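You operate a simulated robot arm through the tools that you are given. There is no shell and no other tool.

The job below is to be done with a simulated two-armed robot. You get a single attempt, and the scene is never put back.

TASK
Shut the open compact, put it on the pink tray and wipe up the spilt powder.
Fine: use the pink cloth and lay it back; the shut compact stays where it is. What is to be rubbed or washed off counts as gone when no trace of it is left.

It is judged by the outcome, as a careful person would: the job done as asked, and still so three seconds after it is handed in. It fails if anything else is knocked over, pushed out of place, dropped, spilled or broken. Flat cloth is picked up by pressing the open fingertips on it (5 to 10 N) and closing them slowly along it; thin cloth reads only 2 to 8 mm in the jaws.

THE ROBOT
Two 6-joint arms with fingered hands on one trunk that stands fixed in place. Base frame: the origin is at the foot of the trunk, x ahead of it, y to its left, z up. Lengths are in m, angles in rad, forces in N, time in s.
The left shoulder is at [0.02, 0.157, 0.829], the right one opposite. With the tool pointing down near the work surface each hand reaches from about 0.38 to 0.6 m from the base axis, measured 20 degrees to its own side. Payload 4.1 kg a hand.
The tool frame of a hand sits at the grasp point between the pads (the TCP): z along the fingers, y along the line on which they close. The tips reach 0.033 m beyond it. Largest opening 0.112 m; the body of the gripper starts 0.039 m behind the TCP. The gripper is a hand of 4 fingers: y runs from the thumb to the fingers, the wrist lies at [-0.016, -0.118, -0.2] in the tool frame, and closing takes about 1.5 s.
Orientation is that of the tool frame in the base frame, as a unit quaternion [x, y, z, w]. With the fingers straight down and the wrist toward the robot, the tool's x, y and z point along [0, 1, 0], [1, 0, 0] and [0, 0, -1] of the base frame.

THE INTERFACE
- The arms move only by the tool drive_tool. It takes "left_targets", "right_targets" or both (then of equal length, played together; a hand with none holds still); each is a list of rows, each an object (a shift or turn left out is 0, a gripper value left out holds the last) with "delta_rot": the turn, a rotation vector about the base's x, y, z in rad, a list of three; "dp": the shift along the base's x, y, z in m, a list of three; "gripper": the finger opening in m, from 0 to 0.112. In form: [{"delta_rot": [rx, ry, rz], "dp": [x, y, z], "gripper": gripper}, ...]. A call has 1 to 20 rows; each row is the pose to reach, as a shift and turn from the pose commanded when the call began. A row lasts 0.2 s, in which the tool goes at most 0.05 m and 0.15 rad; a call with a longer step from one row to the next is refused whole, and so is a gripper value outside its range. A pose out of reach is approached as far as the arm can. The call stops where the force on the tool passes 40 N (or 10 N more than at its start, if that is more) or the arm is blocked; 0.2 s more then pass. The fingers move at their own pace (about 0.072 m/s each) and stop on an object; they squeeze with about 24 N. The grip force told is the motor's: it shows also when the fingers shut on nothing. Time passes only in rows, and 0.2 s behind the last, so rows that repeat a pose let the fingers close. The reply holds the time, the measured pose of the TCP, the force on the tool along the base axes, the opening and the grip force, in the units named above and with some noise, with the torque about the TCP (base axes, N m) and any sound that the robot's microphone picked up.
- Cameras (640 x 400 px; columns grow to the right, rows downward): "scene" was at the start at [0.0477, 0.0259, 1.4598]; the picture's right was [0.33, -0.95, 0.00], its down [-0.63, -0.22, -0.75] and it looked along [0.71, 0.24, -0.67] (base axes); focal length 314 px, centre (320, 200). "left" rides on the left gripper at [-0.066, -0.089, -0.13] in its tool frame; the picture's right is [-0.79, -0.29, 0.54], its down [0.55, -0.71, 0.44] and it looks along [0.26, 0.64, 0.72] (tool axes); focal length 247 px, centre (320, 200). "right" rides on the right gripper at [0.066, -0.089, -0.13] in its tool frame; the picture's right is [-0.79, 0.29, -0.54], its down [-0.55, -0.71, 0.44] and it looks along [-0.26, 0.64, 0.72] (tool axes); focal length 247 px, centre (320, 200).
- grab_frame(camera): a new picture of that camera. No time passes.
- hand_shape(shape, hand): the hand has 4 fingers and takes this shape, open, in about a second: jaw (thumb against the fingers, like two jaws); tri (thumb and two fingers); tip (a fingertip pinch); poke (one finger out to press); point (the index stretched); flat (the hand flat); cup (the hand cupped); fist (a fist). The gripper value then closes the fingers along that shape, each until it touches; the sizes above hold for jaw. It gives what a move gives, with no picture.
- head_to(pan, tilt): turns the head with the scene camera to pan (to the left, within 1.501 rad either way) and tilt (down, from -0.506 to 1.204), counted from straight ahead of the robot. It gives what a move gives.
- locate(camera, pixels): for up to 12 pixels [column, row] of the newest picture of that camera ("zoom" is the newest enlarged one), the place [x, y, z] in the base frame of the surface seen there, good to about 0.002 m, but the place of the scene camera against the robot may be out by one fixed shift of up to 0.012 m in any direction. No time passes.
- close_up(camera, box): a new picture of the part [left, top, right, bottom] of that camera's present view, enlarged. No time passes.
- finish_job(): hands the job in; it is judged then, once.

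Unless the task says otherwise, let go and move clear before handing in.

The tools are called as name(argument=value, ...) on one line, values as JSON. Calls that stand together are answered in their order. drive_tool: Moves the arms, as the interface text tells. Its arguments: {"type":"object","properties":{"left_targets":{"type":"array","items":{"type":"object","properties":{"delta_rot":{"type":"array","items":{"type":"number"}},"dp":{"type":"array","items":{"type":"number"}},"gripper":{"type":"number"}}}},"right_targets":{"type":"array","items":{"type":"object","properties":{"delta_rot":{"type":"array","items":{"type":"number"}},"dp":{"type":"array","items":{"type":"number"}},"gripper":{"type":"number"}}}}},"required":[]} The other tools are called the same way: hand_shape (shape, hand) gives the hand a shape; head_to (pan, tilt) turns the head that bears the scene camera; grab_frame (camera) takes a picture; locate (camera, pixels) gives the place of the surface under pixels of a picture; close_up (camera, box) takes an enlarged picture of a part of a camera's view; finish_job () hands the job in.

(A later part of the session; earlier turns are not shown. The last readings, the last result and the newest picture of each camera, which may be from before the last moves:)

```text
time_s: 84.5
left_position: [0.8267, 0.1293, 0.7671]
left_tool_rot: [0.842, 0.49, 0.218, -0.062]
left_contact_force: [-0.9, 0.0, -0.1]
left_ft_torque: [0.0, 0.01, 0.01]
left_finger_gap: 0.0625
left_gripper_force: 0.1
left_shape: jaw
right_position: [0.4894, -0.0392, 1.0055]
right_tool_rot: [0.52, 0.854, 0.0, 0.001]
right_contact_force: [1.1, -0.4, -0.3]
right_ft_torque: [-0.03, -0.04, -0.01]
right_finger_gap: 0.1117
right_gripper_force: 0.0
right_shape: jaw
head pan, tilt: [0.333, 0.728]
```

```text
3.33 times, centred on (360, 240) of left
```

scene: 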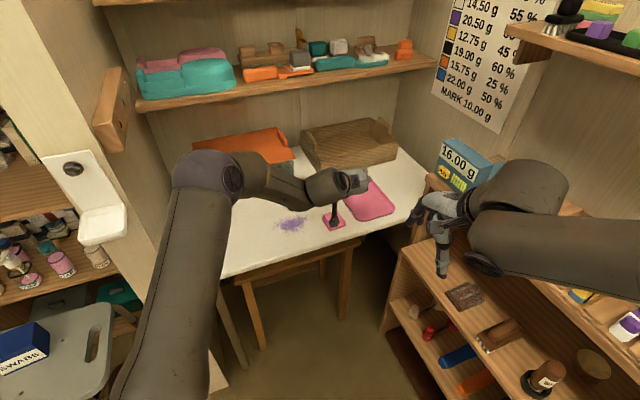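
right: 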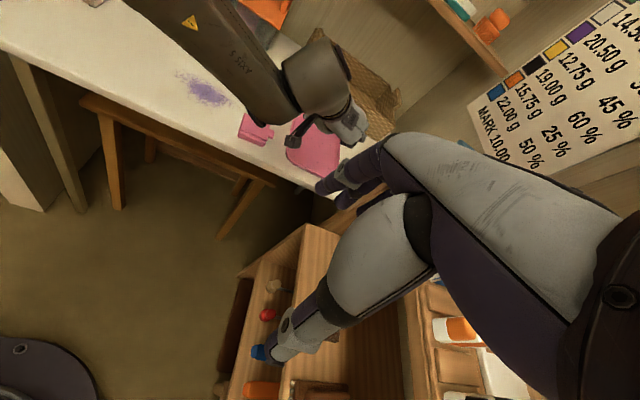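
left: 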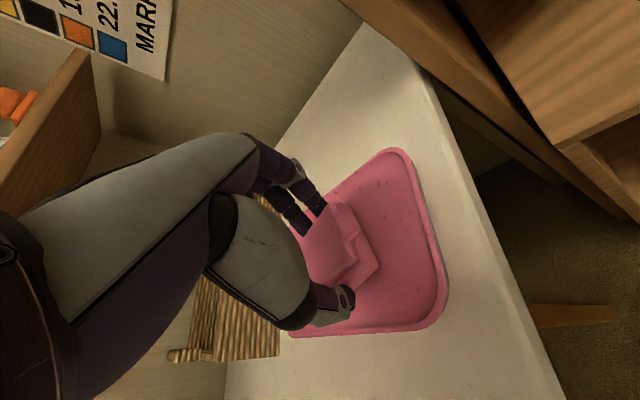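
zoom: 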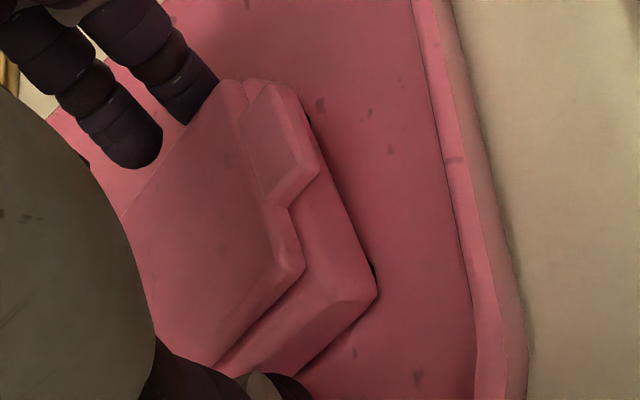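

The compact is released and sits on the tray floor. I'll open a bit more and withdraw up and back along the finger direction.

drive_tool(left_targets=[{"gripper": 0.07}, {"gripper": 0.075}, {"dp": [-0.002, -0.002, 0.01], "gripper": 0.075}, {"dp": [-0.006, -0.004, 0.025], "gripper": 0.075}, {"dp": [-0.014, -0.01, 0.045], "gripper": 0.075}, {"dp": [-0.03, -0.01, 0.07], "gripper": 0.075}, {"dp": [-0.06, 0.0, 0.1], "gripper": 0.075}, {"dp": [-0.09, 0.02, 0.12], "gripper": 0.075}, {"dp": [-0.09, 0.02, 0.12], "gripper": 0.075}])

grab_frame(camera="left")

grab_frame(camera="right")

close_up(camera="scene", box=[240, 150, 430, 270])

```text
time_s: 86.5
left_position: [0.7335, 0.1516, 0.8881]
left_tool_rot: [0.841, 0.491, 0.218, -0.062]
left_contact_force: [0.3, -0.3, 0.4]
left_ft_torque: [0.0, -0.01, -0.01]
left_finger_gap: 0.0749
left_gripper_force: 0.1
left_shape: jaw
right_position: [0.4895, -0.0397, 1.0053]
right_tool_rot: [0.519, 0.855, 0.0, 0.0]
right_contact_force: [-0.1, 0.4, 0.2]
right_ft_torque: [0.0, 0.01, 0.01]
right_finger_gap: 0.1119
right_gripper_force: 0.0
right_shape: jaw
head pan, tilt: [0.333, 0.728]
```

```text
taken
```

left: 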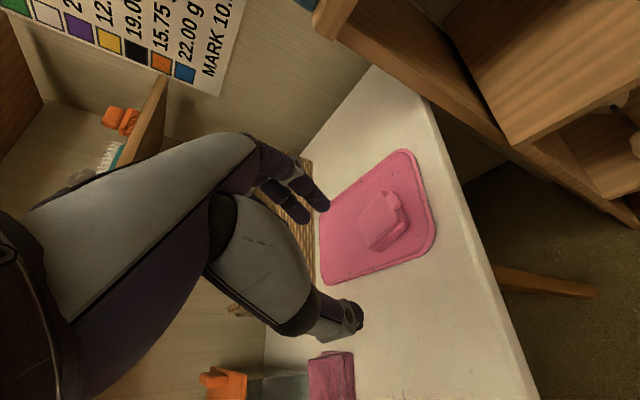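

```text
taken
```

right: 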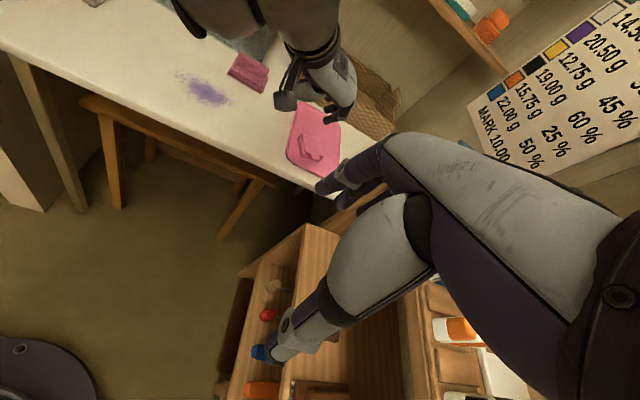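

```text
3.33 times, centred on (335, 210) of scene
```

zoom: 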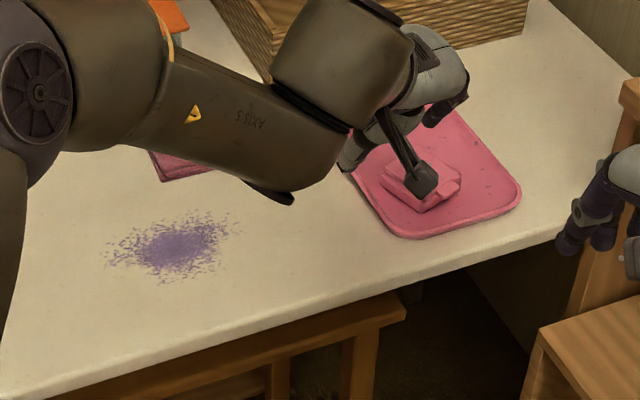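

The compact rests on the tray at (385,222) in the left picture. I'll zoom in to confirm it is flat, shut and inside the rim.

close_up(camera="left", box=[310, 140, 450, 300])

locate(camera="left", pixels=[[324, 282], [433, 250], [405, 152], [365, 220], [390, 195], [400, 222], [375, 245], [395, 240], [409, 225], [380, 212], [345, 250], [415, 200]])

close_up(camera="right", box=[260, 80, 380, 200])

```text
2.50 times, centred on (380, 220) of left
```

zoom: 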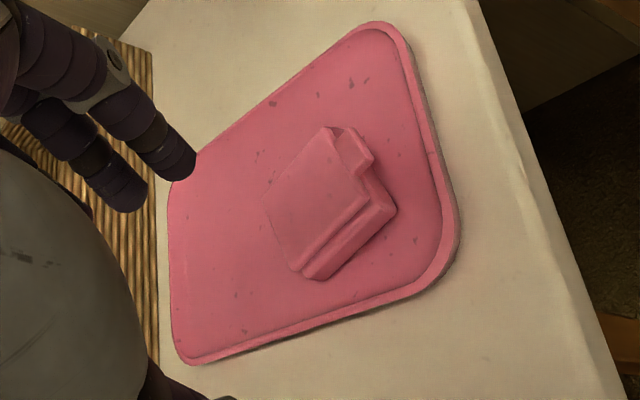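

```text
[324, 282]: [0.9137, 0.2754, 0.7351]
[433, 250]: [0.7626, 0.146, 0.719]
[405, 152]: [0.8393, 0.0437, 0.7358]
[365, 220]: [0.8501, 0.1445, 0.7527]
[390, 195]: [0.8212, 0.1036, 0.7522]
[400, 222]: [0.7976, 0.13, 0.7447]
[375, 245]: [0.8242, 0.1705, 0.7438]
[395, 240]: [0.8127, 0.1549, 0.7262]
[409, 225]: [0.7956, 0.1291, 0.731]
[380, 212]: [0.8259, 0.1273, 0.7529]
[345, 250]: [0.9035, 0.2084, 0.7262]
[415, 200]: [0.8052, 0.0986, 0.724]
```

```text
3.33 times, centred on (320, 140) of right
```

zoom: 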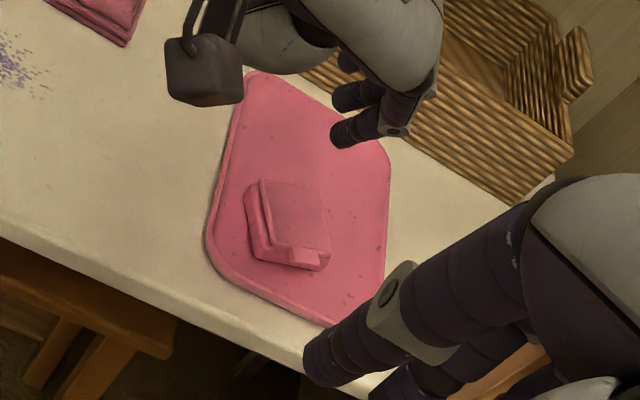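

The lid top reads 0.752–0.753 everywhere, so the compact lies flat and shut inside the tray, and the tray hasn't moved. Next is the cloth: I'll move the left hand aside (high) and measure the powder extents and the cloth again.

drive_tool(left_targets=[{"dp": [-0.03, 0.02, 0.02], "gripper": 0.075}, {"dp": [-0.06, 0.05, 0.04], "gripper": 0.075}, {"dp": [-0.09, 0.08, 0.05], "gripper": 0.075}, {"dp": [-0.12, 0.12, 0.06], "gripper": 0.075}, {"dp": [-0.15, 0.16, 0.07], "gripper": 0.075}, {"dp": [-0.18, 0.2, 0.08], "gripper": 0.075}, {"dp": [-0.2, 0.24, 0.08], "gripper": 0.075}, {"dp": [-0.2, 0.24, 0.08], "gripper": 0.075}])

grab_frame(camera="right")

grab_frame(camera="scene")

grab_frame(camera="left")

```text
refused: row 4 steps farther than a row can; nothing moved
```

```text
taken
```

right: 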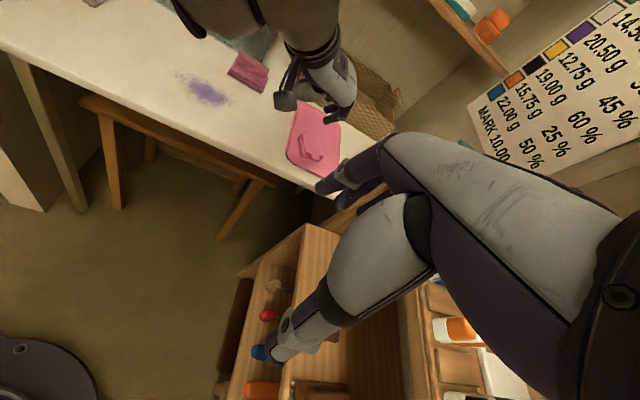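

```text
taken
```

scene: 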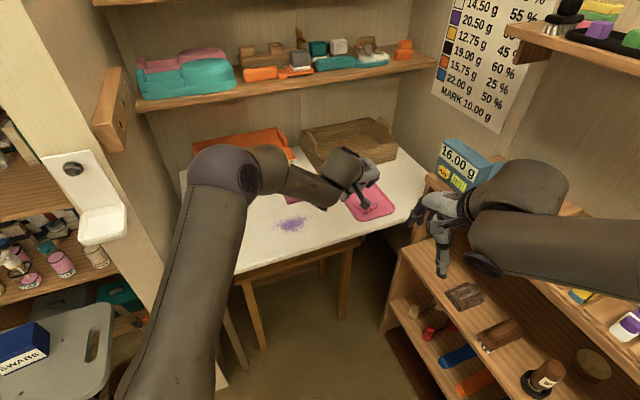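

```text
taken
```

left: 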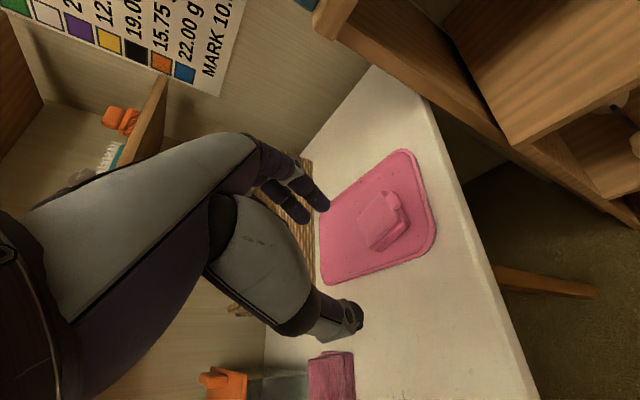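

That call was refused because one step was too long. I'll redo it in shorter steps and bring the hand upright with the original yaw at the same time.

drive_tool(left_targets=[{"dp": [-0.0167, 0.0223, 0.0115], "delta_rot": [-0.0574, 0.0158, 0.122]}, {"dp": [-0.0334, 0.0446, 0.023], "delta_rot": [-0.1149, 0.0316, 0.244]}, {"dp": [-0.05, 0.0668, 0.0345], "delta_rot": [-0.1723, 0.0474, 0.366]}, {"dp": [-0.0668, 0.089, 0.046], "delta_rot": [-0.2298, 0.0632, 0.488]}, {"dp": [-0.0834, 0.1113, 0.0575], "delta_rot": [-0.2872, 0.0789, 0.61]}, {"dp": [-0.1, 0.1335, 0.069], "delta_rot": [-0.3446, 0.0947, 0.732]}, {"dp": [-0.1168, 0.1558, 0.08], "delta_rot": [-0.402, 0.1105, 0.854]}, {"dp": [-0.1335, 0.178, 0.092], "delta_rot": [-0.4595, 0.1263, 0.976]}, {"dp": [-0.1335, 0.178, 0.092], "delta_rot": [-0.4595, 0.1263, 0.976]}])

grab_frame(camera="right")

grab_frame(camera="left")

```text
time_s: 88.5
left_position: [0.6056, 0.3257, 0.9781]
left_tool_rot: [0.519, 0.855, 0.0, 0.0]
left_contact_force: [-0.6, -0.5, -0.6]
left_ft_torque: [-0.03, -0.01, -0.01]
left_finger_gap: 0.0747
left_gripper_force: 0.1
left_shape: jaw
right_position: [0.49, -0.0389, 1.0069]
right_tool_rot: [0.52, 0.854, 0.0, 0.0]
right_contact_force: [0.9, -0.3, -0.1]
right_ft_torque: [-0.02, 0.03, -0.01]
right_finger_gap: 0.1118
right_gripper_force: 0.0
right_shape: jaw
head pan, tilt: [0.333, 0.728]
```

```text
taken
```

right: 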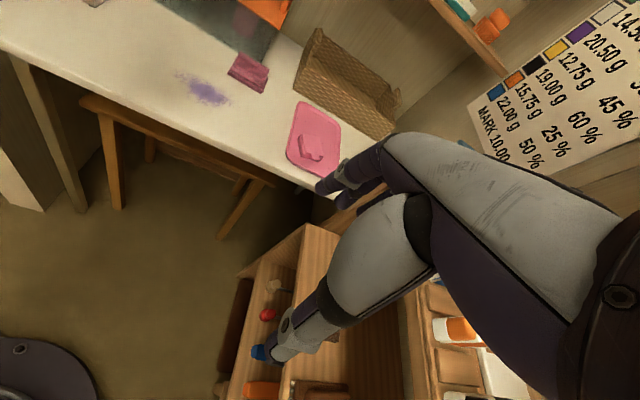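

```text
taken
```

left: 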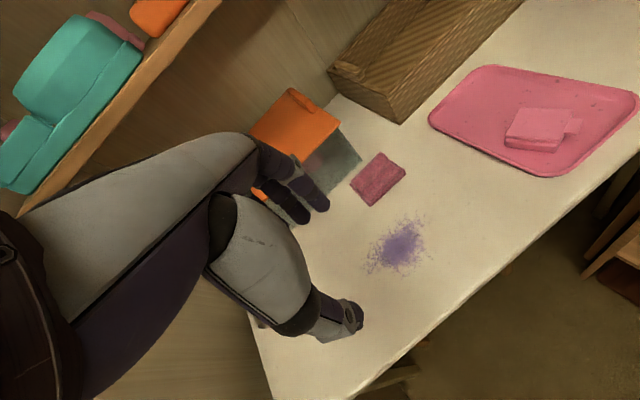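

The left camera now sees the compact on the tray at (545,128), the cloth at (377,180) and the powder at (400,245). I'll measure the powder spread and the cloth.

close_up(camera="left", box=[330, 130, 460, 300])

close_up(camera="right", box=[150, 30, 300, 130])

locate(camera="left", pixels=[[400, 248], [426, 215], [432, 240], [410, 272], [372, 273], [366, 255], [385, 225], [395, 210], [350, 184], [380, 153], [406, 172], [370, 206]])

```text
2.35 times, centred on (395, 215) of left
```

zoom: 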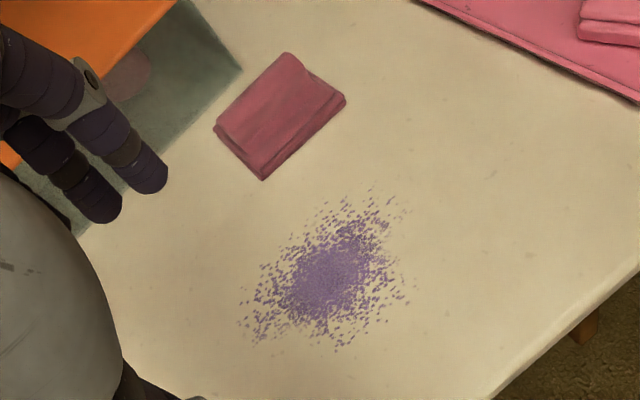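

```text
4.00 times, centred on (225, 80) of right
```

zoom: 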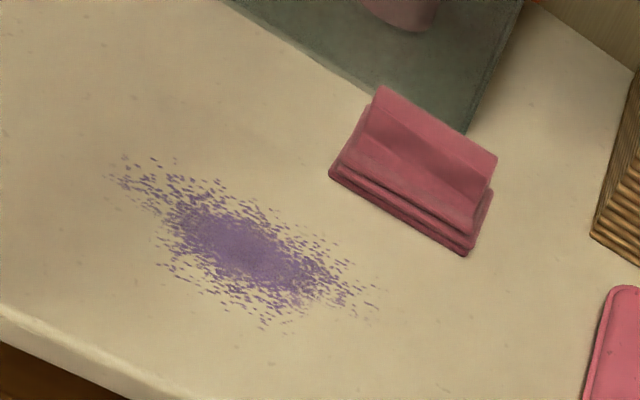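

```text
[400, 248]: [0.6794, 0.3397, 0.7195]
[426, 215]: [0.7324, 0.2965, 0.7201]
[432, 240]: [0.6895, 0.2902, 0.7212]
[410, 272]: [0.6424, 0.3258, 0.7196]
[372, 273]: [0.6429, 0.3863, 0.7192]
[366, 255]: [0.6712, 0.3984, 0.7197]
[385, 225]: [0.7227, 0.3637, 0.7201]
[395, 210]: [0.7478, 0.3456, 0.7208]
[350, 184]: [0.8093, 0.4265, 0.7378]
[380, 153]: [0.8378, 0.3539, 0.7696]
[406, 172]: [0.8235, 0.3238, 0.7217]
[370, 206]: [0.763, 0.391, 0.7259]
```

I'll locate the powder's outer specks in the right zoom for the full extent.

locate(camera="zoom", pixels=[[108, 178], [125, 155], [175, 160], [225, 183], [320, 240], [380, 290], [365, 312], [265, 328], [200, 295], [155, 240], [240, 250], [135, 205]])

```text
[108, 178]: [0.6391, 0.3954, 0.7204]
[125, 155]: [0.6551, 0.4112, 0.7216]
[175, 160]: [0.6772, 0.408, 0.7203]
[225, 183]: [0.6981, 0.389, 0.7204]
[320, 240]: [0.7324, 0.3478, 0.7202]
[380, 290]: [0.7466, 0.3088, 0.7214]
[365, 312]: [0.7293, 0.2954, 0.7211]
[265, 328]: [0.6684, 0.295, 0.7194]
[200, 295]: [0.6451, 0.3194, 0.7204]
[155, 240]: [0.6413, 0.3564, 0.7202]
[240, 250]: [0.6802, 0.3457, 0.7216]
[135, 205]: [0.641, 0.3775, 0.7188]
```

The powder covers about x 0.635–0.75, y 0.29–0.415. The cloth ridge at (0.812,0.377) is beyond tool-down reach, so I'll test a forward tilt of 25° in the arm's plane, first above the powder.

drive_tool(left_targets=[{"dp": [0.012, 0.001, -0.02], "delta_rot": [0.041, -0.078, 0]}, {"dp": [0.024, 0.002, -0.045], "delta_rot": [0.081, -0.156, 0]}, {"dp": [0.036, 0.003, -0.07], "delta_rot": [0.122, -0.234, 0]}, {"dp": [0.048, 0.004, -0.09], "delta_rot": [0.162, -0.312, 0]}, {"dp": [0.055, 0.005, -0.108], "delta_rot": [0.203, -0.39, 0]}, {"dp": [0.055, 0.005, -0.108], "delta_rot": [0.203, -0.39, 0]}])

grab_frame(camera="scene")

```text
time_s: 89.9
left_position: [0.6617, 0.3332, 0.8705]
left_tool_rot: [0.507, 0.834, 0.187, 0.114]
left_contact_force: [-0.4, -0.3, -0.2]
left_ft_torque: [-0.01, -0.02, -0.02]
left_finger_gap: 0.0747
left_gripper_force: 0.1
left_shape: jaw
right_position: [0.4897, -0.0385, 1.006]
right_tool_rot: [0.52, 0.854, 0.0, 0.001]
right_contact_force: [0.9, -0.5, 1.4]
right_ft_torque: [-0.01, 0.01, -0.04]
right_finger_gap: 0.1118
right_gripper_force: 0.0
right_shape: jaw
head pan, tilt: [0.333, 0.728]
```

```text
taken
```

scene: 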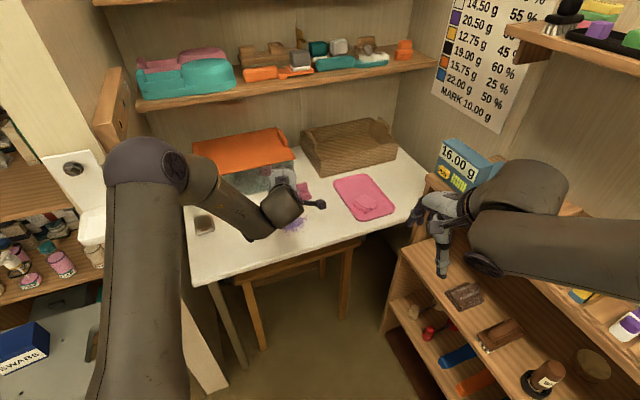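

The 25° tilt is fully in reach above the powder. Now I'll test reach to just above the cloth ridge, with the fingers narrowed to 0.05 for clearance to the box roof.

drive_tool(left_targets=[{"dp": [0.025, 0.008, 0.0], "gripper": 0.05}, {"dp": [0.05, 0.016, 0.0], "gripper": 0.05}, {"dp": [0.075, 0.024, 0.0], "gripper": 0.05}, {"dp": [0.1, 0.032, 0.0], "gripper": 0.05}, {"dp": [0.12, 0.038, 0.0], "gripper": 0.05}, {"dp": [0.133, 0.042, 0.0], "gripper": 0.05}, {"dp": [0.133, 0.042, 0.0], "gripper": 0.05}])

grab_frame(camera="left")

close_up(camera="scene", box=[200, 110, 380, 250])

close_up(camera="right", box=[180, 10, 330, 120])

```text
time_s: 91.5
left_position: [0.7918, 0.3761, 0.8706]
left_tool_rot: [0.507, 0.834, 0.187, 0.114]
left_contact_force: [-0.3, -0.4, 0.3]
left_ft_torque: [-0.01, 0.01, -0.03]
left_finger_gap: 0.0504
left_gripper_force: 0.0
left_shape: jaw
right_position: [0.4891, -0.039, 1.0058]
right_tool_rot: [0.519, 0.855, 0.0, 0.0]
right_contact_force: [-0.8, -0.2, 0.0]
right_ft_torque: [-0.01, 0.05, -0.03]
right_finger_gap: 0.1118
right_gripper_force: 0.0
right_shape: jaw
head pan, tilt: [0.333, 0.728]
```

```text
taken
```

left: 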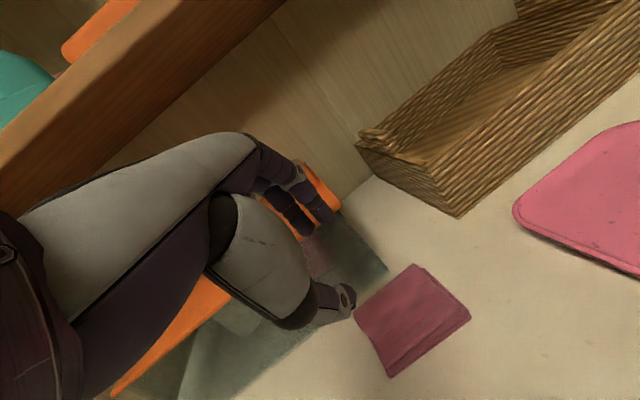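

```text
2.86 times, centred on (290, 180) of scene
```

zoom: 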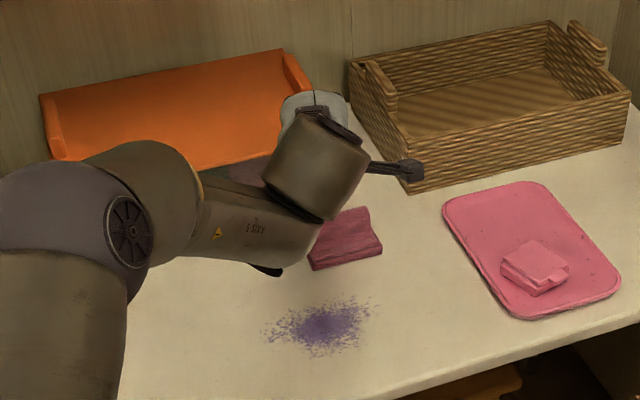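

```text
3.64 times, centred on (255, 65) of right
```

zoom: 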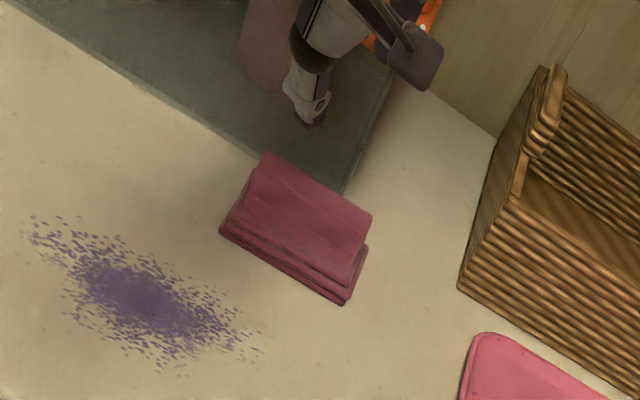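

The tilted hand is in reach at (0.792,0.376,0.871) with no flags. I'll look closely at the cloth ridge's thickness and its position relative to the fingers.

close_up(camera="left", box=[290, 180, 490, 390])

locate(camera="left", pixels=[[358, 310], [413, 266], [470, 314], [390, 376], [380, 310], [400, 300], [420, 290], [390, 330], [410, 320], [430, 310], [400, 345], [440, 300]])

```text
1.90 times, centred on (390, 285) of left
```

zoom: 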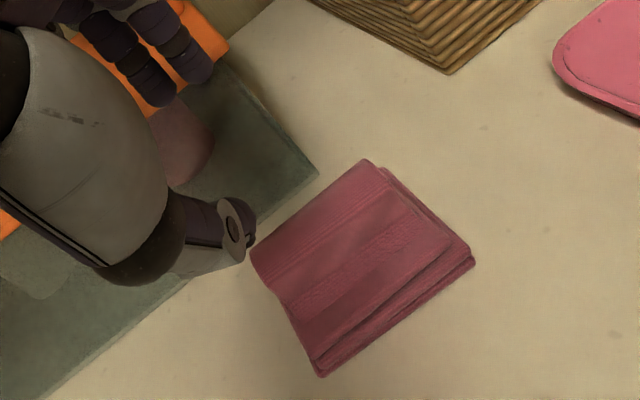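

```text
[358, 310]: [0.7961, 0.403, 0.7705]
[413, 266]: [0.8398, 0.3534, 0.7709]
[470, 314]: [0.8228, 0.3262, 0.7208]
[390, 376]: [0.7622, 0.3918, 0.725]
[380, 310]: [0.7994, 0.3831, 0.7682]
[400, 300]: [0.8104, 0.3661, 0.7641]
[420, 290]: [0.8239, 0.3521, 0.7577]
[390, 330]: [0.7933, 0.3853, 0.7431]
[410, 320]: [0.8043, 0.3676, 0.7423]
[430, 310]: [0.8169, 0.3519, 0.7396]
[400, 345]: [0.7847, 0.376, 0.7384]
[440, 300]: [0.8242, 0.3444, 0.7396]
```

The ridge is about 1.5–2 cm thick, centred at (0.813,0.374) and running along (0.66,-0.75). I'll yaw a bit to square up with it, tilt to about 28°, and hover just above it with the fingers at 0.04.

drive_tool(left_targets=[{"dp": [0.003, -0.004, 0.0], "delta_rot": [0.01, -0.013, 0.05], "gripper": 0.044}, {"dp": [0.006, -0.008, 0.0], "delta_rot": [0.02, -0.027, 0.1], "gripper": 0.044}, {"dp": [0.0084, -0.0115, -0.01], "delta_rot": [0.029, -0.04, 0.15], "gripper": 0.044}, {"dp": [0.0084, -0.0115, -0.03], "delta_rot": [0.029, -0.04, 0.15], "gripper": 0.044}, {"dp": [0.0084, -0.0115, -0.045], "delta_rot": [0.029, -0.04, 0.15], "gripper": 0.044}, {"dp": [0.0084, -0.0115, -0.045], "delta_rot": [0.029, -0.04, 0.15], "gripper": 0.044}])

grab_frame(camera="left")

close_up(camera="right", box=[180, 10, 330, 120])

close_up(camera="scene", box=[230, 130, 370, 240])

```text
time_s: 92.9
left_position: [0.8, 0.3636, 0.827]
left_tool_rot: [0.44, 0.865, 0.217, 0.108]
left_contact_force: [0.5, 0.1, -0.2]
left_ft_torque: [-0.02, -0.02, 0.01]
left_finger_gap: 0.0441
left_gripper_force: 0.1
left_shape: jaw
right_position: [0.4887, -0.0398, 1.0055]
right_tool_rot: [0.52, 0.854, 0.0, 0.0]
right_contact_force: [-0.3, 0.1, 0.3]
right_ft_torque: [-0.02, -0.02, 0.0]
right_finger_gap: 0.1116
right_gripper_force: 0.1
right_shape: jaw
head pan, tilt: [0.333, 0.728]
```

```text
taken
```

left: 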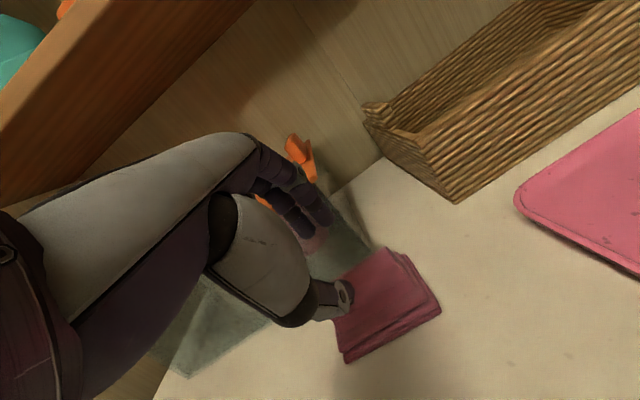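

```text
3.64 times, centred on (255, 65) of right
```

zoom: 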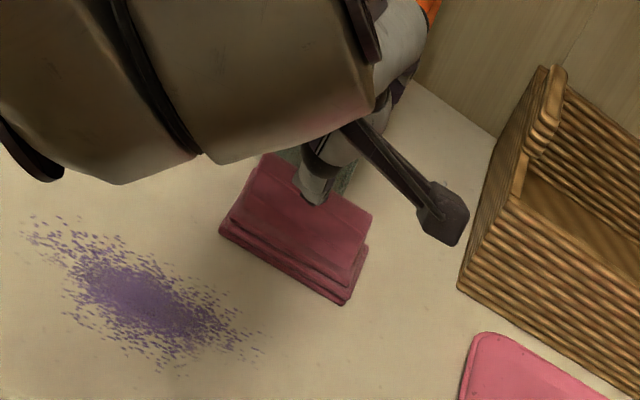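

```text
3.64 times, centred on (300, 185) of scene
```

zoom: 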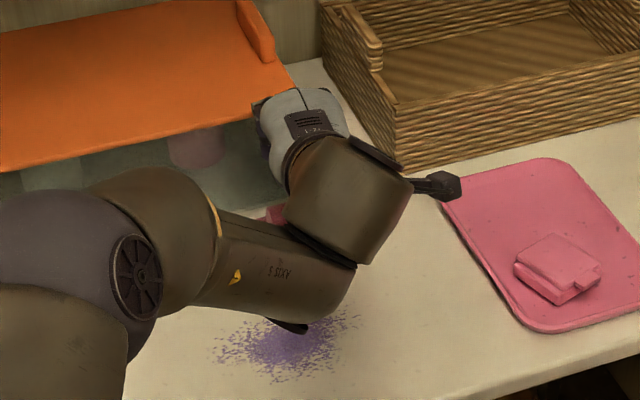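

Everything matches: fingertips project onto the ridge centre, with about 2.5 cm clearance to the box roof. I'll lower with the thumb and fingers straddling the ridge.

drive_tool(left_targets=[{"dp": [0.0015, 0.001, -0.015]}, {"dp": [0.003, 0.002, -0.028]}, {"dp": [0.003, 0.002, -0.038]}, {"dp": [0.003, 0.002, -0.045]}, {"dp": [0.003, 0.002, -0.045]}])

grab_frame(camera="left")

close_up(camera="right", box=[200, 30, 300, 110])

```text
time_s: 94.1
left_position: [0.803, 0.3662, 0.7824]
left_tool_rot: [0.441, 0.864, 0.218, 0.109]
left_contact_force: [-3.5, -2.5, 9.7]
left_ft_torque: [-0.17, 0.22, 0.0]
left_finger_gap: 0.0444
left_gripper_force: 0.0
left_shape: jaw
right_position: [0.4891, -0.0385, 1.0061]
right_tool_rot: [0.52, 0.854, 0.0, 0.0]
right_contact_force: [-0.2, 1.0, 0.2]
right_ft_torque: [0.02, 0.0, -0.02]
right_finger_gap: 0.1116
right_gripper_force: 0.1
right_shape: jaw
head pan, tilt: [0.333, 0.728]
```

```text
taken
```

left: 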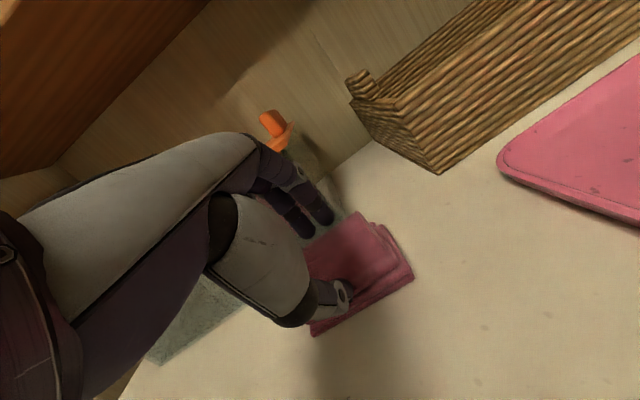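

```text
5.00 times, centred on (250, 70) of right
```

zoom: 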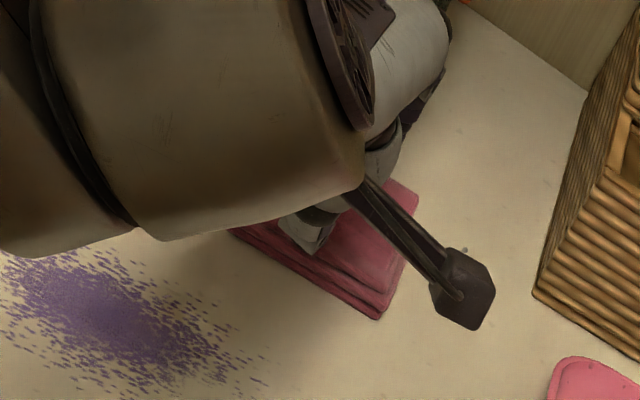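

There's about 10 N of contact: the thumb tip is pressing on the cloth's front fold at (345,290). I'll raise 3 mm and close slowly around the ridge.

drive_tool(left_targets=[{"dp": [0.0, 0.0, 0.003], "gripper": 0.04}, {"dp": [0.0, 0.0, 0.003], "gripper": 0.035}, {"dp": [0.0, 0.0, 0.002], "gripper": 0.03}, {"dp": [0.0, 0.0, 0.001], "gripper": 0.026}, {"dp": [0.0, 0.0, 0.0], "gripper": 0.022}, {"dp": [0.0, 0.0, 0.0], "gripper": 0.018}, {"dp": [0.0, 0.0, 0.0], "gripper": 0.014}, {"dp": [0.0, 0.0, 0.0], "gripper": 0.01}, {"dp": [0.0, 0.0, 0.0], "gripper": 0.006}, {"dp": [0.0, 0.0, 0.0], "gripper": 0.002}, {"dp": [0.0, 0.0, 0.0], "gripper": 0.0}, {"dp": [0.0, 0.0, 0.0], "gripper": 0.0}])

grab_frame(camera="left")

close_up(camera="right", box=[200, 30, 300, 110])

```text
time_s: 96.7
left_position: [0.8023, 0.3651, 0.7816]
left_tool_rot: [0.44, 0.864, 0.217, 0.108]
left_contact_force: [-0.1, 0.9, 6.3]
left_ft_torque: [-0.03, 0.19, -0.04]
left_finger_gap: 0.0261
left_gripper_force: 24.2
left_shape: jaw
right_position: [0.4895, -0.0391, 1.0066]
right_tool_rot: [0.52, 0.854, 0.0, -0.001]
right_contact_force: [0.1, 0.0, -0.1]
right_ft_torque: [0.0, 0.01, 0.01]
right_finger_gap: 0.1113
right_gripper_force: 0.0
right_shape: jaw
head pan, tilt: [0.333, 0.728]
```

```text
taken
```

left: 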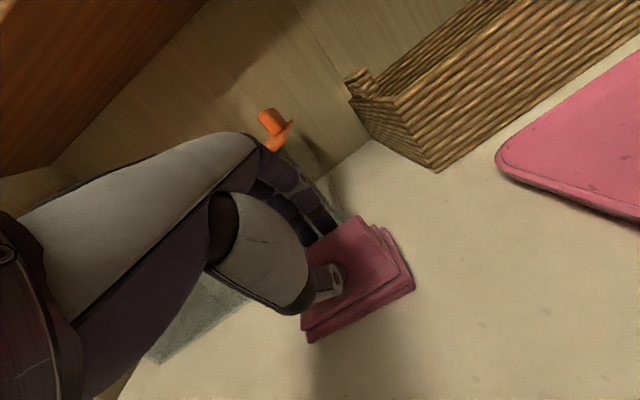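

```text
5.00 times, centred on (250, 70) of right
```

zoom: 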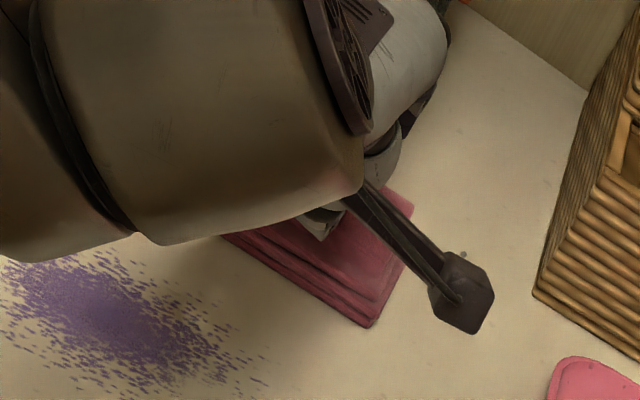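

The fingers stopped at 0.026 m with 24 N, so the ridge is held. I'll look closely before lifting.

close_up(camera="left", box=[270, 180, 430, 360])

locate(camera="left", pixels=[[360, 218], [413, 288], [311, 340], [395, 250], [380, 260], [372, 232], [360, 300], [385, 235]])

```text
2.22 times, centred on (350, 270) of left
```

zoom: 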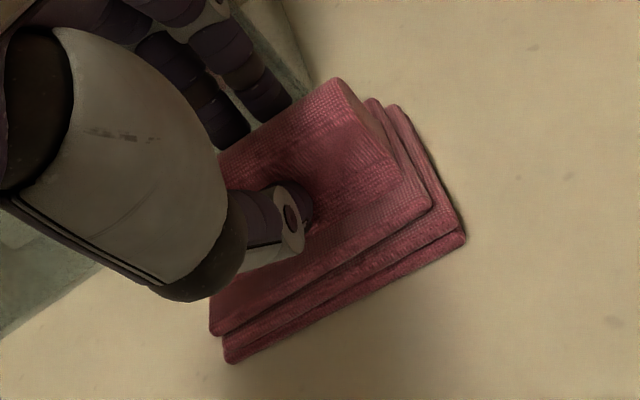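

```text
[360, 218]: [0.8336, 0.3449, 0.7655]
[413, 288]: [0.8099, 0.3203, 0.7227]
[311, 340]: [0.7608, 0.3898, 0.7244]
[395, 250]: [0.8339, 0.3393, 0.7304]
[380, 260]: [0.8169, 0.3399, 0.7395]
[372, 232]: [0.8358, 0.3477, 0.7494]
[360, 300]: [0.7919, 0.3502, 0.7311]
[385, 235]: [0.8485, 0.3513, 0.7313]
```

The ridge is pinched and the cloth moved only a few millimetres toward the hand. I'll lift a little to see if it comes along.

drive_tool(left_targets=[{"dp": [-0.002, -0.001, 0.01]}, {"dp": [-0.004, -0.003, 0.02]}, {"dp": [-0.008, -0.006, 0.03]}, {"dp": [-0.012, -0.009, 0.04]}, {"dp": [-0.012, -0.009, 0.04]}])

grab_frame(camera="left")

close_up(camera="right", box=[180, 10, 330, 120])

close_up(camera="scene", box=[230, 130, 370, 240])

```text
time_s: 97.9
left_position: [0.7909, 0.3561, 0.8221]
left_tool_rot: [0.44, 0.865, 0.216, 0.108]
left_contact_force: [-0.2, -0.3, -0.5]
left_ft_torque: [0.01, 0.0, 0.01]
left_finger_gap: 0.025
left_gripper_force: 24.4
left_shape: jaw
right_position: [0.4902, -0.0393, 1.0053]
right_tool_rot: [0.519, 0.855, -0.001, 0.0]
right_contact_force: [0.4, -0.1, 0.4]
right_ft_torque: [0.0, -0.02, 0.04]
right_finger_gap: 0.1116
right_gripper_force: 0.0
right_shape: jaw
head pan, tilt: [0.333, 0.728]
```

```text
taken
```

left: 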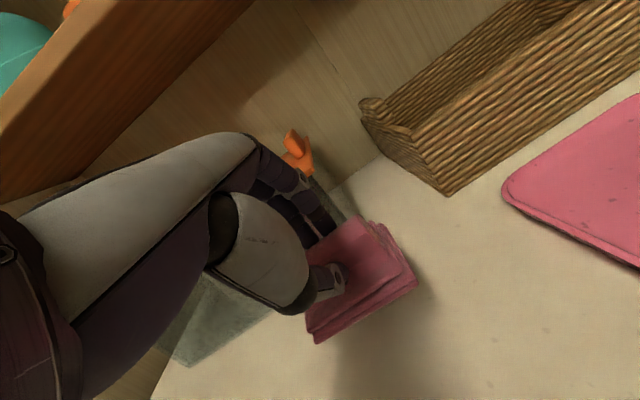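

```text
3.64 times, centred on (255, 65) of right
```

zoom: 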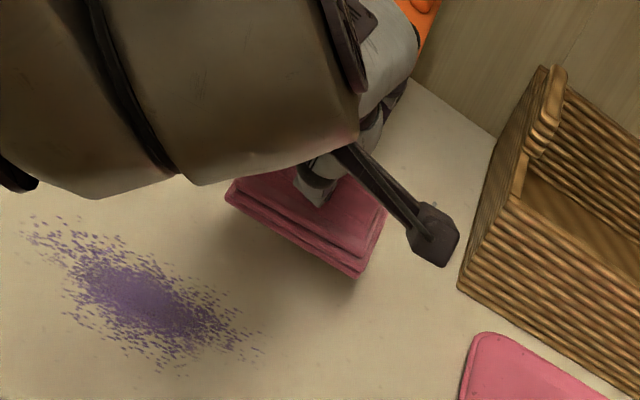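

```text
3.64 times, centred on (300, 185) of scene
```

zoom: 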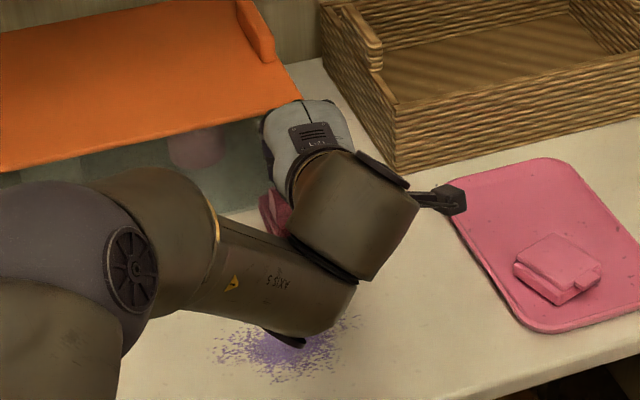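

The cloth came up as one folded pad. I'll check whether its underside is level.

close_up(camera="left", box=[280, 190, 440, 360])

locate(camera="left", pixels=[[416, 281], [316, 339], [309, 325], [404, 245], [383, 226], [410, 262], [365, 310], [345, 322], [330, 325], [395, 292]])

```text
2.35 times, centred on (360, 275) of left
```

zoom: 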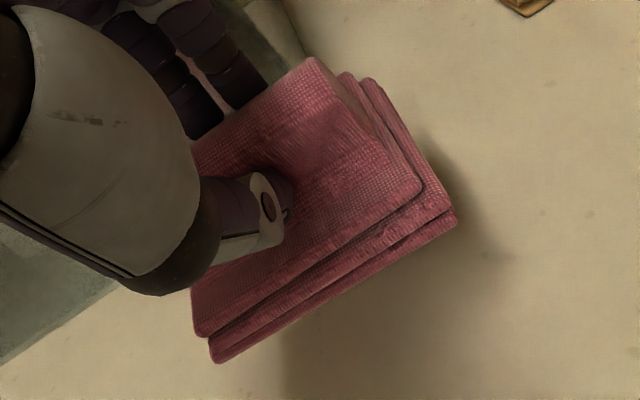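

```text
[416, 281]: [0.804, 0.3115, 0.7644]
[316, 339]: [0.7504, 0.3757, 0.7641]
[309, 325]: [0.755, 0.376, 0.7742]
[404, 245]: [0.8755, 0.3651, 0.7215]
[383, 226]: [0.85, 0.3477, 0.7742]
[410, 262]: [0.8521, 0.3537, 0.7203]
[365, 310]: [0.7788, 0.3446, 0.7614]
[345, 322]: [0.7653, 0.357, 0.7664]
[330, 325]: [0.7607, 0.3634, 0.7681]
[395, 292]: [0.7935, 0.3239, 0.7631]
```

The underside is level, with near corners both at about z 0.764, and the pad's centre lies about 11 mm ahead of the TCP. I'll carry it over the right end of the powder and lower to just above the table.

drive_tool(left_targets=[{"dp": [-0.012, -0.013, 0.0]}, {"dp": [-0.024, -0.027, 0.0]}, {"dp": [-0.036, -0.04, 0.0]}, {"dp": [-0.047, -0.053, 0.0]}, {"dp": [-0.059, -0.066, 0.0]}, {"dp": [-0.0703, -0.0791, 0.0]}, {"dp": [-0.0703, -0.0791, -0.015]}, {"dp": [-0.0703, -0.0791, -0.028]}, {"dp": [-0.0703, -0.0791, -0.034]}, {"dp": [-0.0703, -0.0791, -0.034]}])

grab_frame(camera="left")

close_up(camera="right", box=[140, 20, 300, 140])

```text
time_s: 100.1
left_position: [0.719, 0.2781, 0.7886]
left_tool_rot: [0.44, 0.865, 0.217, 0.107]
left_contact_force: [0.8, 0.7, 0.1]
left_ft_torque: [-0.03, 0.02, -0.01]
left_finger_gap: 0.0253
left_gripper_force: 23.7
left_shape: jaw
right_position: [0.49, -0.0386, 1.0067]
right_tool_rot: [0.519, 0.854, 0.001, 0.001]
right_contact_force: [-0.3, -0.2, 0.5]
right_ft_torque: [0.0, -0.01, -0.01]
right_finger_gap: 0.1116
right_gripper_force: 0.1
right_shape: jaw
head pan, tilt: [0.333, 0.728]
```

```text
taken
```

left: 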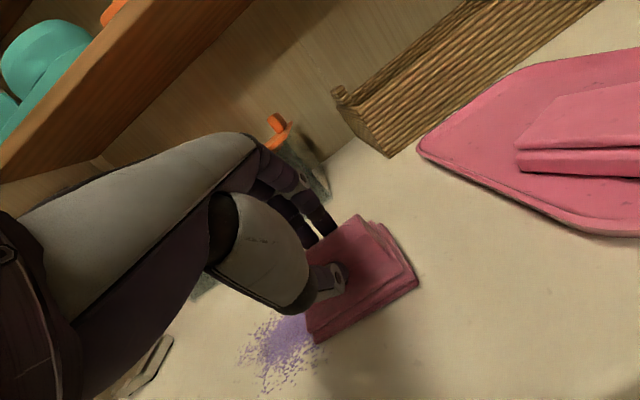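

```text
3.33 times, centred on (220, 80) of right
```

zoom: 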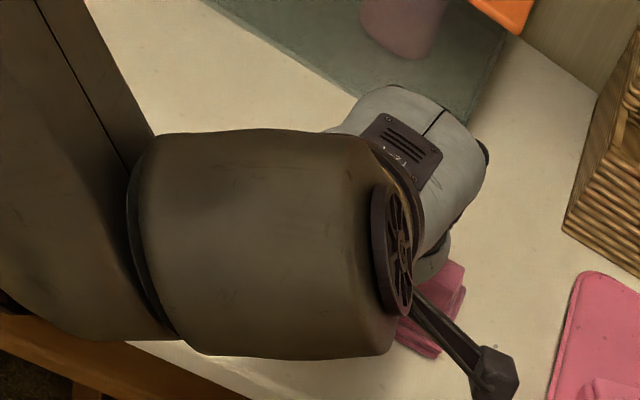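

The pad hovers at the right end of the powder, about 7 mm above the table. I'll press it down lightly in small steps and read the force.

drive_tool(left_targets=[{"dp": [0, 0, -0.003]}, {"dp": [0, 0, -0.006]}, {"dp": [0, 0, -0.008]}, {"dp": [0, 0, -0.008]}])

```text
time_s: 101.1
left_position: [0.7212, 0.2781, 0.7813]
left_tool_rot: [0.439, 0.865, 0.218, 0.11]
left_contact_force: [2.3, 4.4, 11.1]
left_ft_torque: [0.08, -0.02, -0.01]
left_finger_gap: 0.0263
left_gripper_force: 24.3
left_shape: jaw
right_position: [0.4891, -0.0382, 1.0047]
right_tool_rot: [0.519, 0.855, 0.0, 0.001]
right_contact_force: [-0.2, -0.2, -0.7]
right_ft_torque: [0.01, -0.03, -0.03]
right_finger_gap: 0.1116
right_gripper_force: 0.1
right_shape: jaw
head pan, tilt: [0.333, 0.728]
```

The pad presses on the table with about 11 N. Now a slow first wiping stroke along the length of the powder patch.

drive_tool(left_targets=[{"dp": [-0.0096, 0.0115, 0]}, {"dp": [-0.0192, 0.023, 0]}, {"dp": [-0.0289, 0.0345, 0]}, {"dp": [-0.0385, 0.046, 0]}, {"dp": [-0.0481, 0.0576, 0]}, {"dp": [-0.0577, 0.069, 0]}, {"dp": [-0.0673, 0.0806, 0]}, {"dp": [-0.077, 0.092, 0]}, {"dp": [-0.0866, 0.1036, 0]}, {"dp": [-0.0962, 0.1151, 0]}, {"dp": [-0.0962, 0.1151, 0]}])

grab_frame(camera="left")

close_up(camera="right", box=[120, 20, 300, 140])

close_up(camera="scene", box=[220, 150, 380, 260])

```text
time_s: 103.5
left_position: [0.6247, 0.393, 0.7791]
left_tool_rot: [0.44, 0.865, 0.218, 0.108]
left_contact_force: [3.0, -2.4, 8.8]
left_ft_torque: [-0.23, 0.06, 0.08]
left_finger_gap: 0.0266
left_gripper_force: 24.1
left_shape: jaw
right_position: [0.4894, -0.0398, 1.0061]
right_tool_rot: [0.519, 0.855, 0.0, 0.001]
right_contact_force: [-1.2, 0.3, 1.2]
right_ft_torque: [-0.01, 0.0, 0.0]
right_finger_gap: 0.1114
right_gripper_force: 0.2
right_shape: jaw
head pan, tilt: [0.333, 0.728]
```

```text
taken
```

left: 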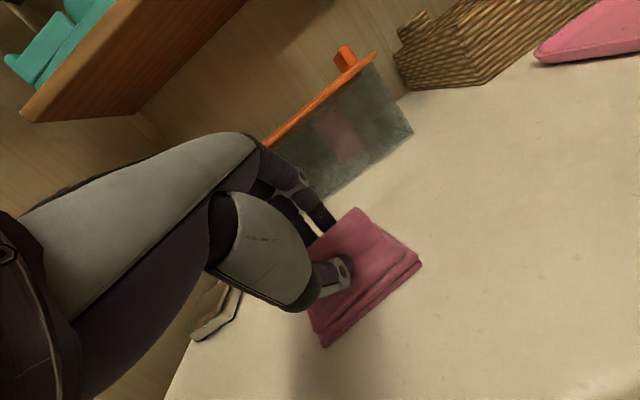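

```text
3.33 times, centred on (210, 80) of right
```

zoom: 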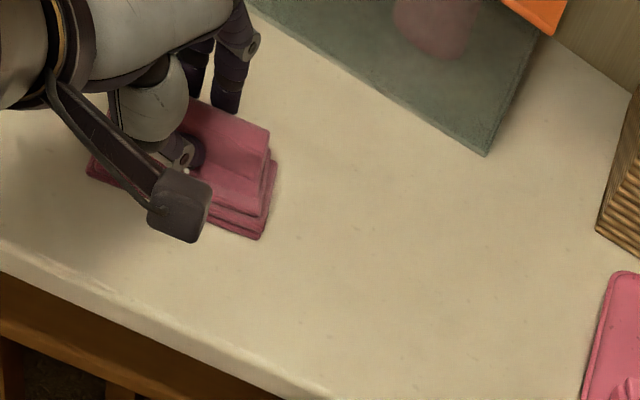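

```text
3.64 times, centred on (300, 205) of scene
```

zoom: 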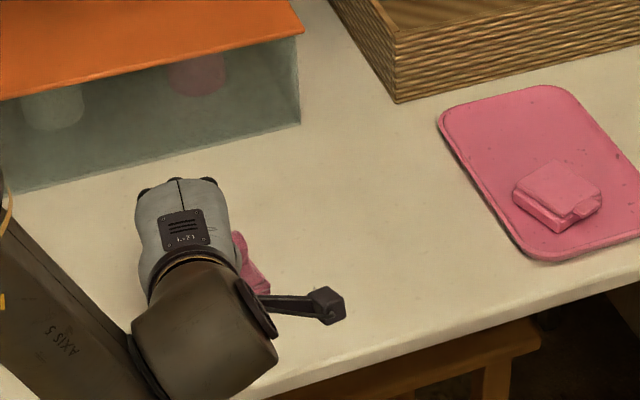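

The patch looks wiped already in both views, but I want full coverage. I'll make two more parallel strokes, one shifted outward and one inward, over the whole area.

drive_tool(left_targets=[{"dp": [0.0192, 0.016, 0]}, {"dp": [0.0312, 0.0016, 0]}, {"dp": [0.0433, -0.0128, 0]}, {"dp": [0.0553, -0.0272, 0]}, {"dp": [0.0673, -0.0416, 0]}, {"dp": [0.0793, -0.056, 0]}, {"dp": [0.0914, -0.0703, 0]}, {"dp": [0.1034, -0.0847, 0]}, {"dp": [0.1154, -0.0991, 0]}, {"dp": [0.0962, -0.1151, 0]}, {"dp": [0.077, -0.1311, 0]}, {"dp": [0.065, -0.1167, 0]}, {"dp": [0.053, -0.1023, 0]}, {"dp": [0.0409, -0.0879, 0]}, {"dp": [0.0289, -0.0735, 0]}, {"dp": [0.0169, -0.0591, 0]}, {"dp": [0.0048, -0.0448, 0]}, {"dp": [-0.0072, -0.0304, 0]}, {"dp": [-0.0192, -0.016, 0]}, {"dp": [-0.0192, -0.016, 0]}])

grab_frame(camera="left")

close_up(camera="right", box=[120, 20, 300, 140])

```text
time_s: 107.7
left_position: [0.6052, 0.3757, 0.7799]
left_tool_rot: [0.441, 0.864, 0.216, 0.108]
left_contact_force: [0.4, -1.8, 6.0]
left_ft_torque: [-0.23, 0.03, 0.11]
left_finger_gap: 0.0265
left_gripper_force: 23.4
left_shape: jaw
right_position: [0.4892, -0.0385, 1.006]
right_tool_rot: [0.519, 0.855, 0.0, 0.0]
right_contact_force: [0.1, -0.3, -0.1]
right_ft_torque: [0.01, 0.01, -0.02]
right_finger_gap: 0.1116
right_gripper_force: 0.1
right_shape: jaw
head pan, tilt: [0.333, 0.728]
```

```text
taken
```

left: 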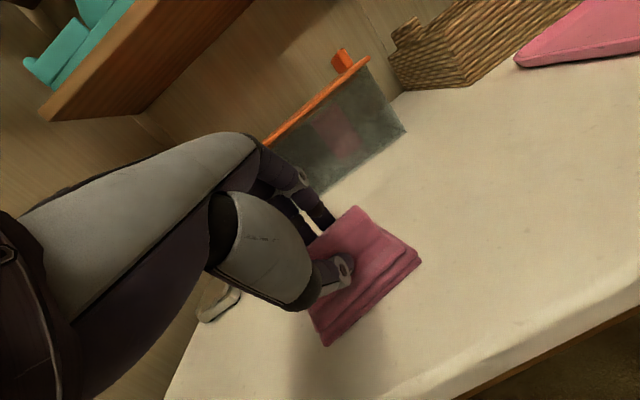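

```text
3.33 times, centred on (210, 80) of right
```

zoom: 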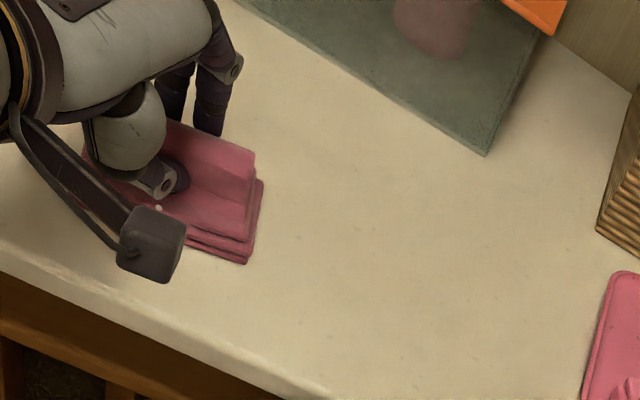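

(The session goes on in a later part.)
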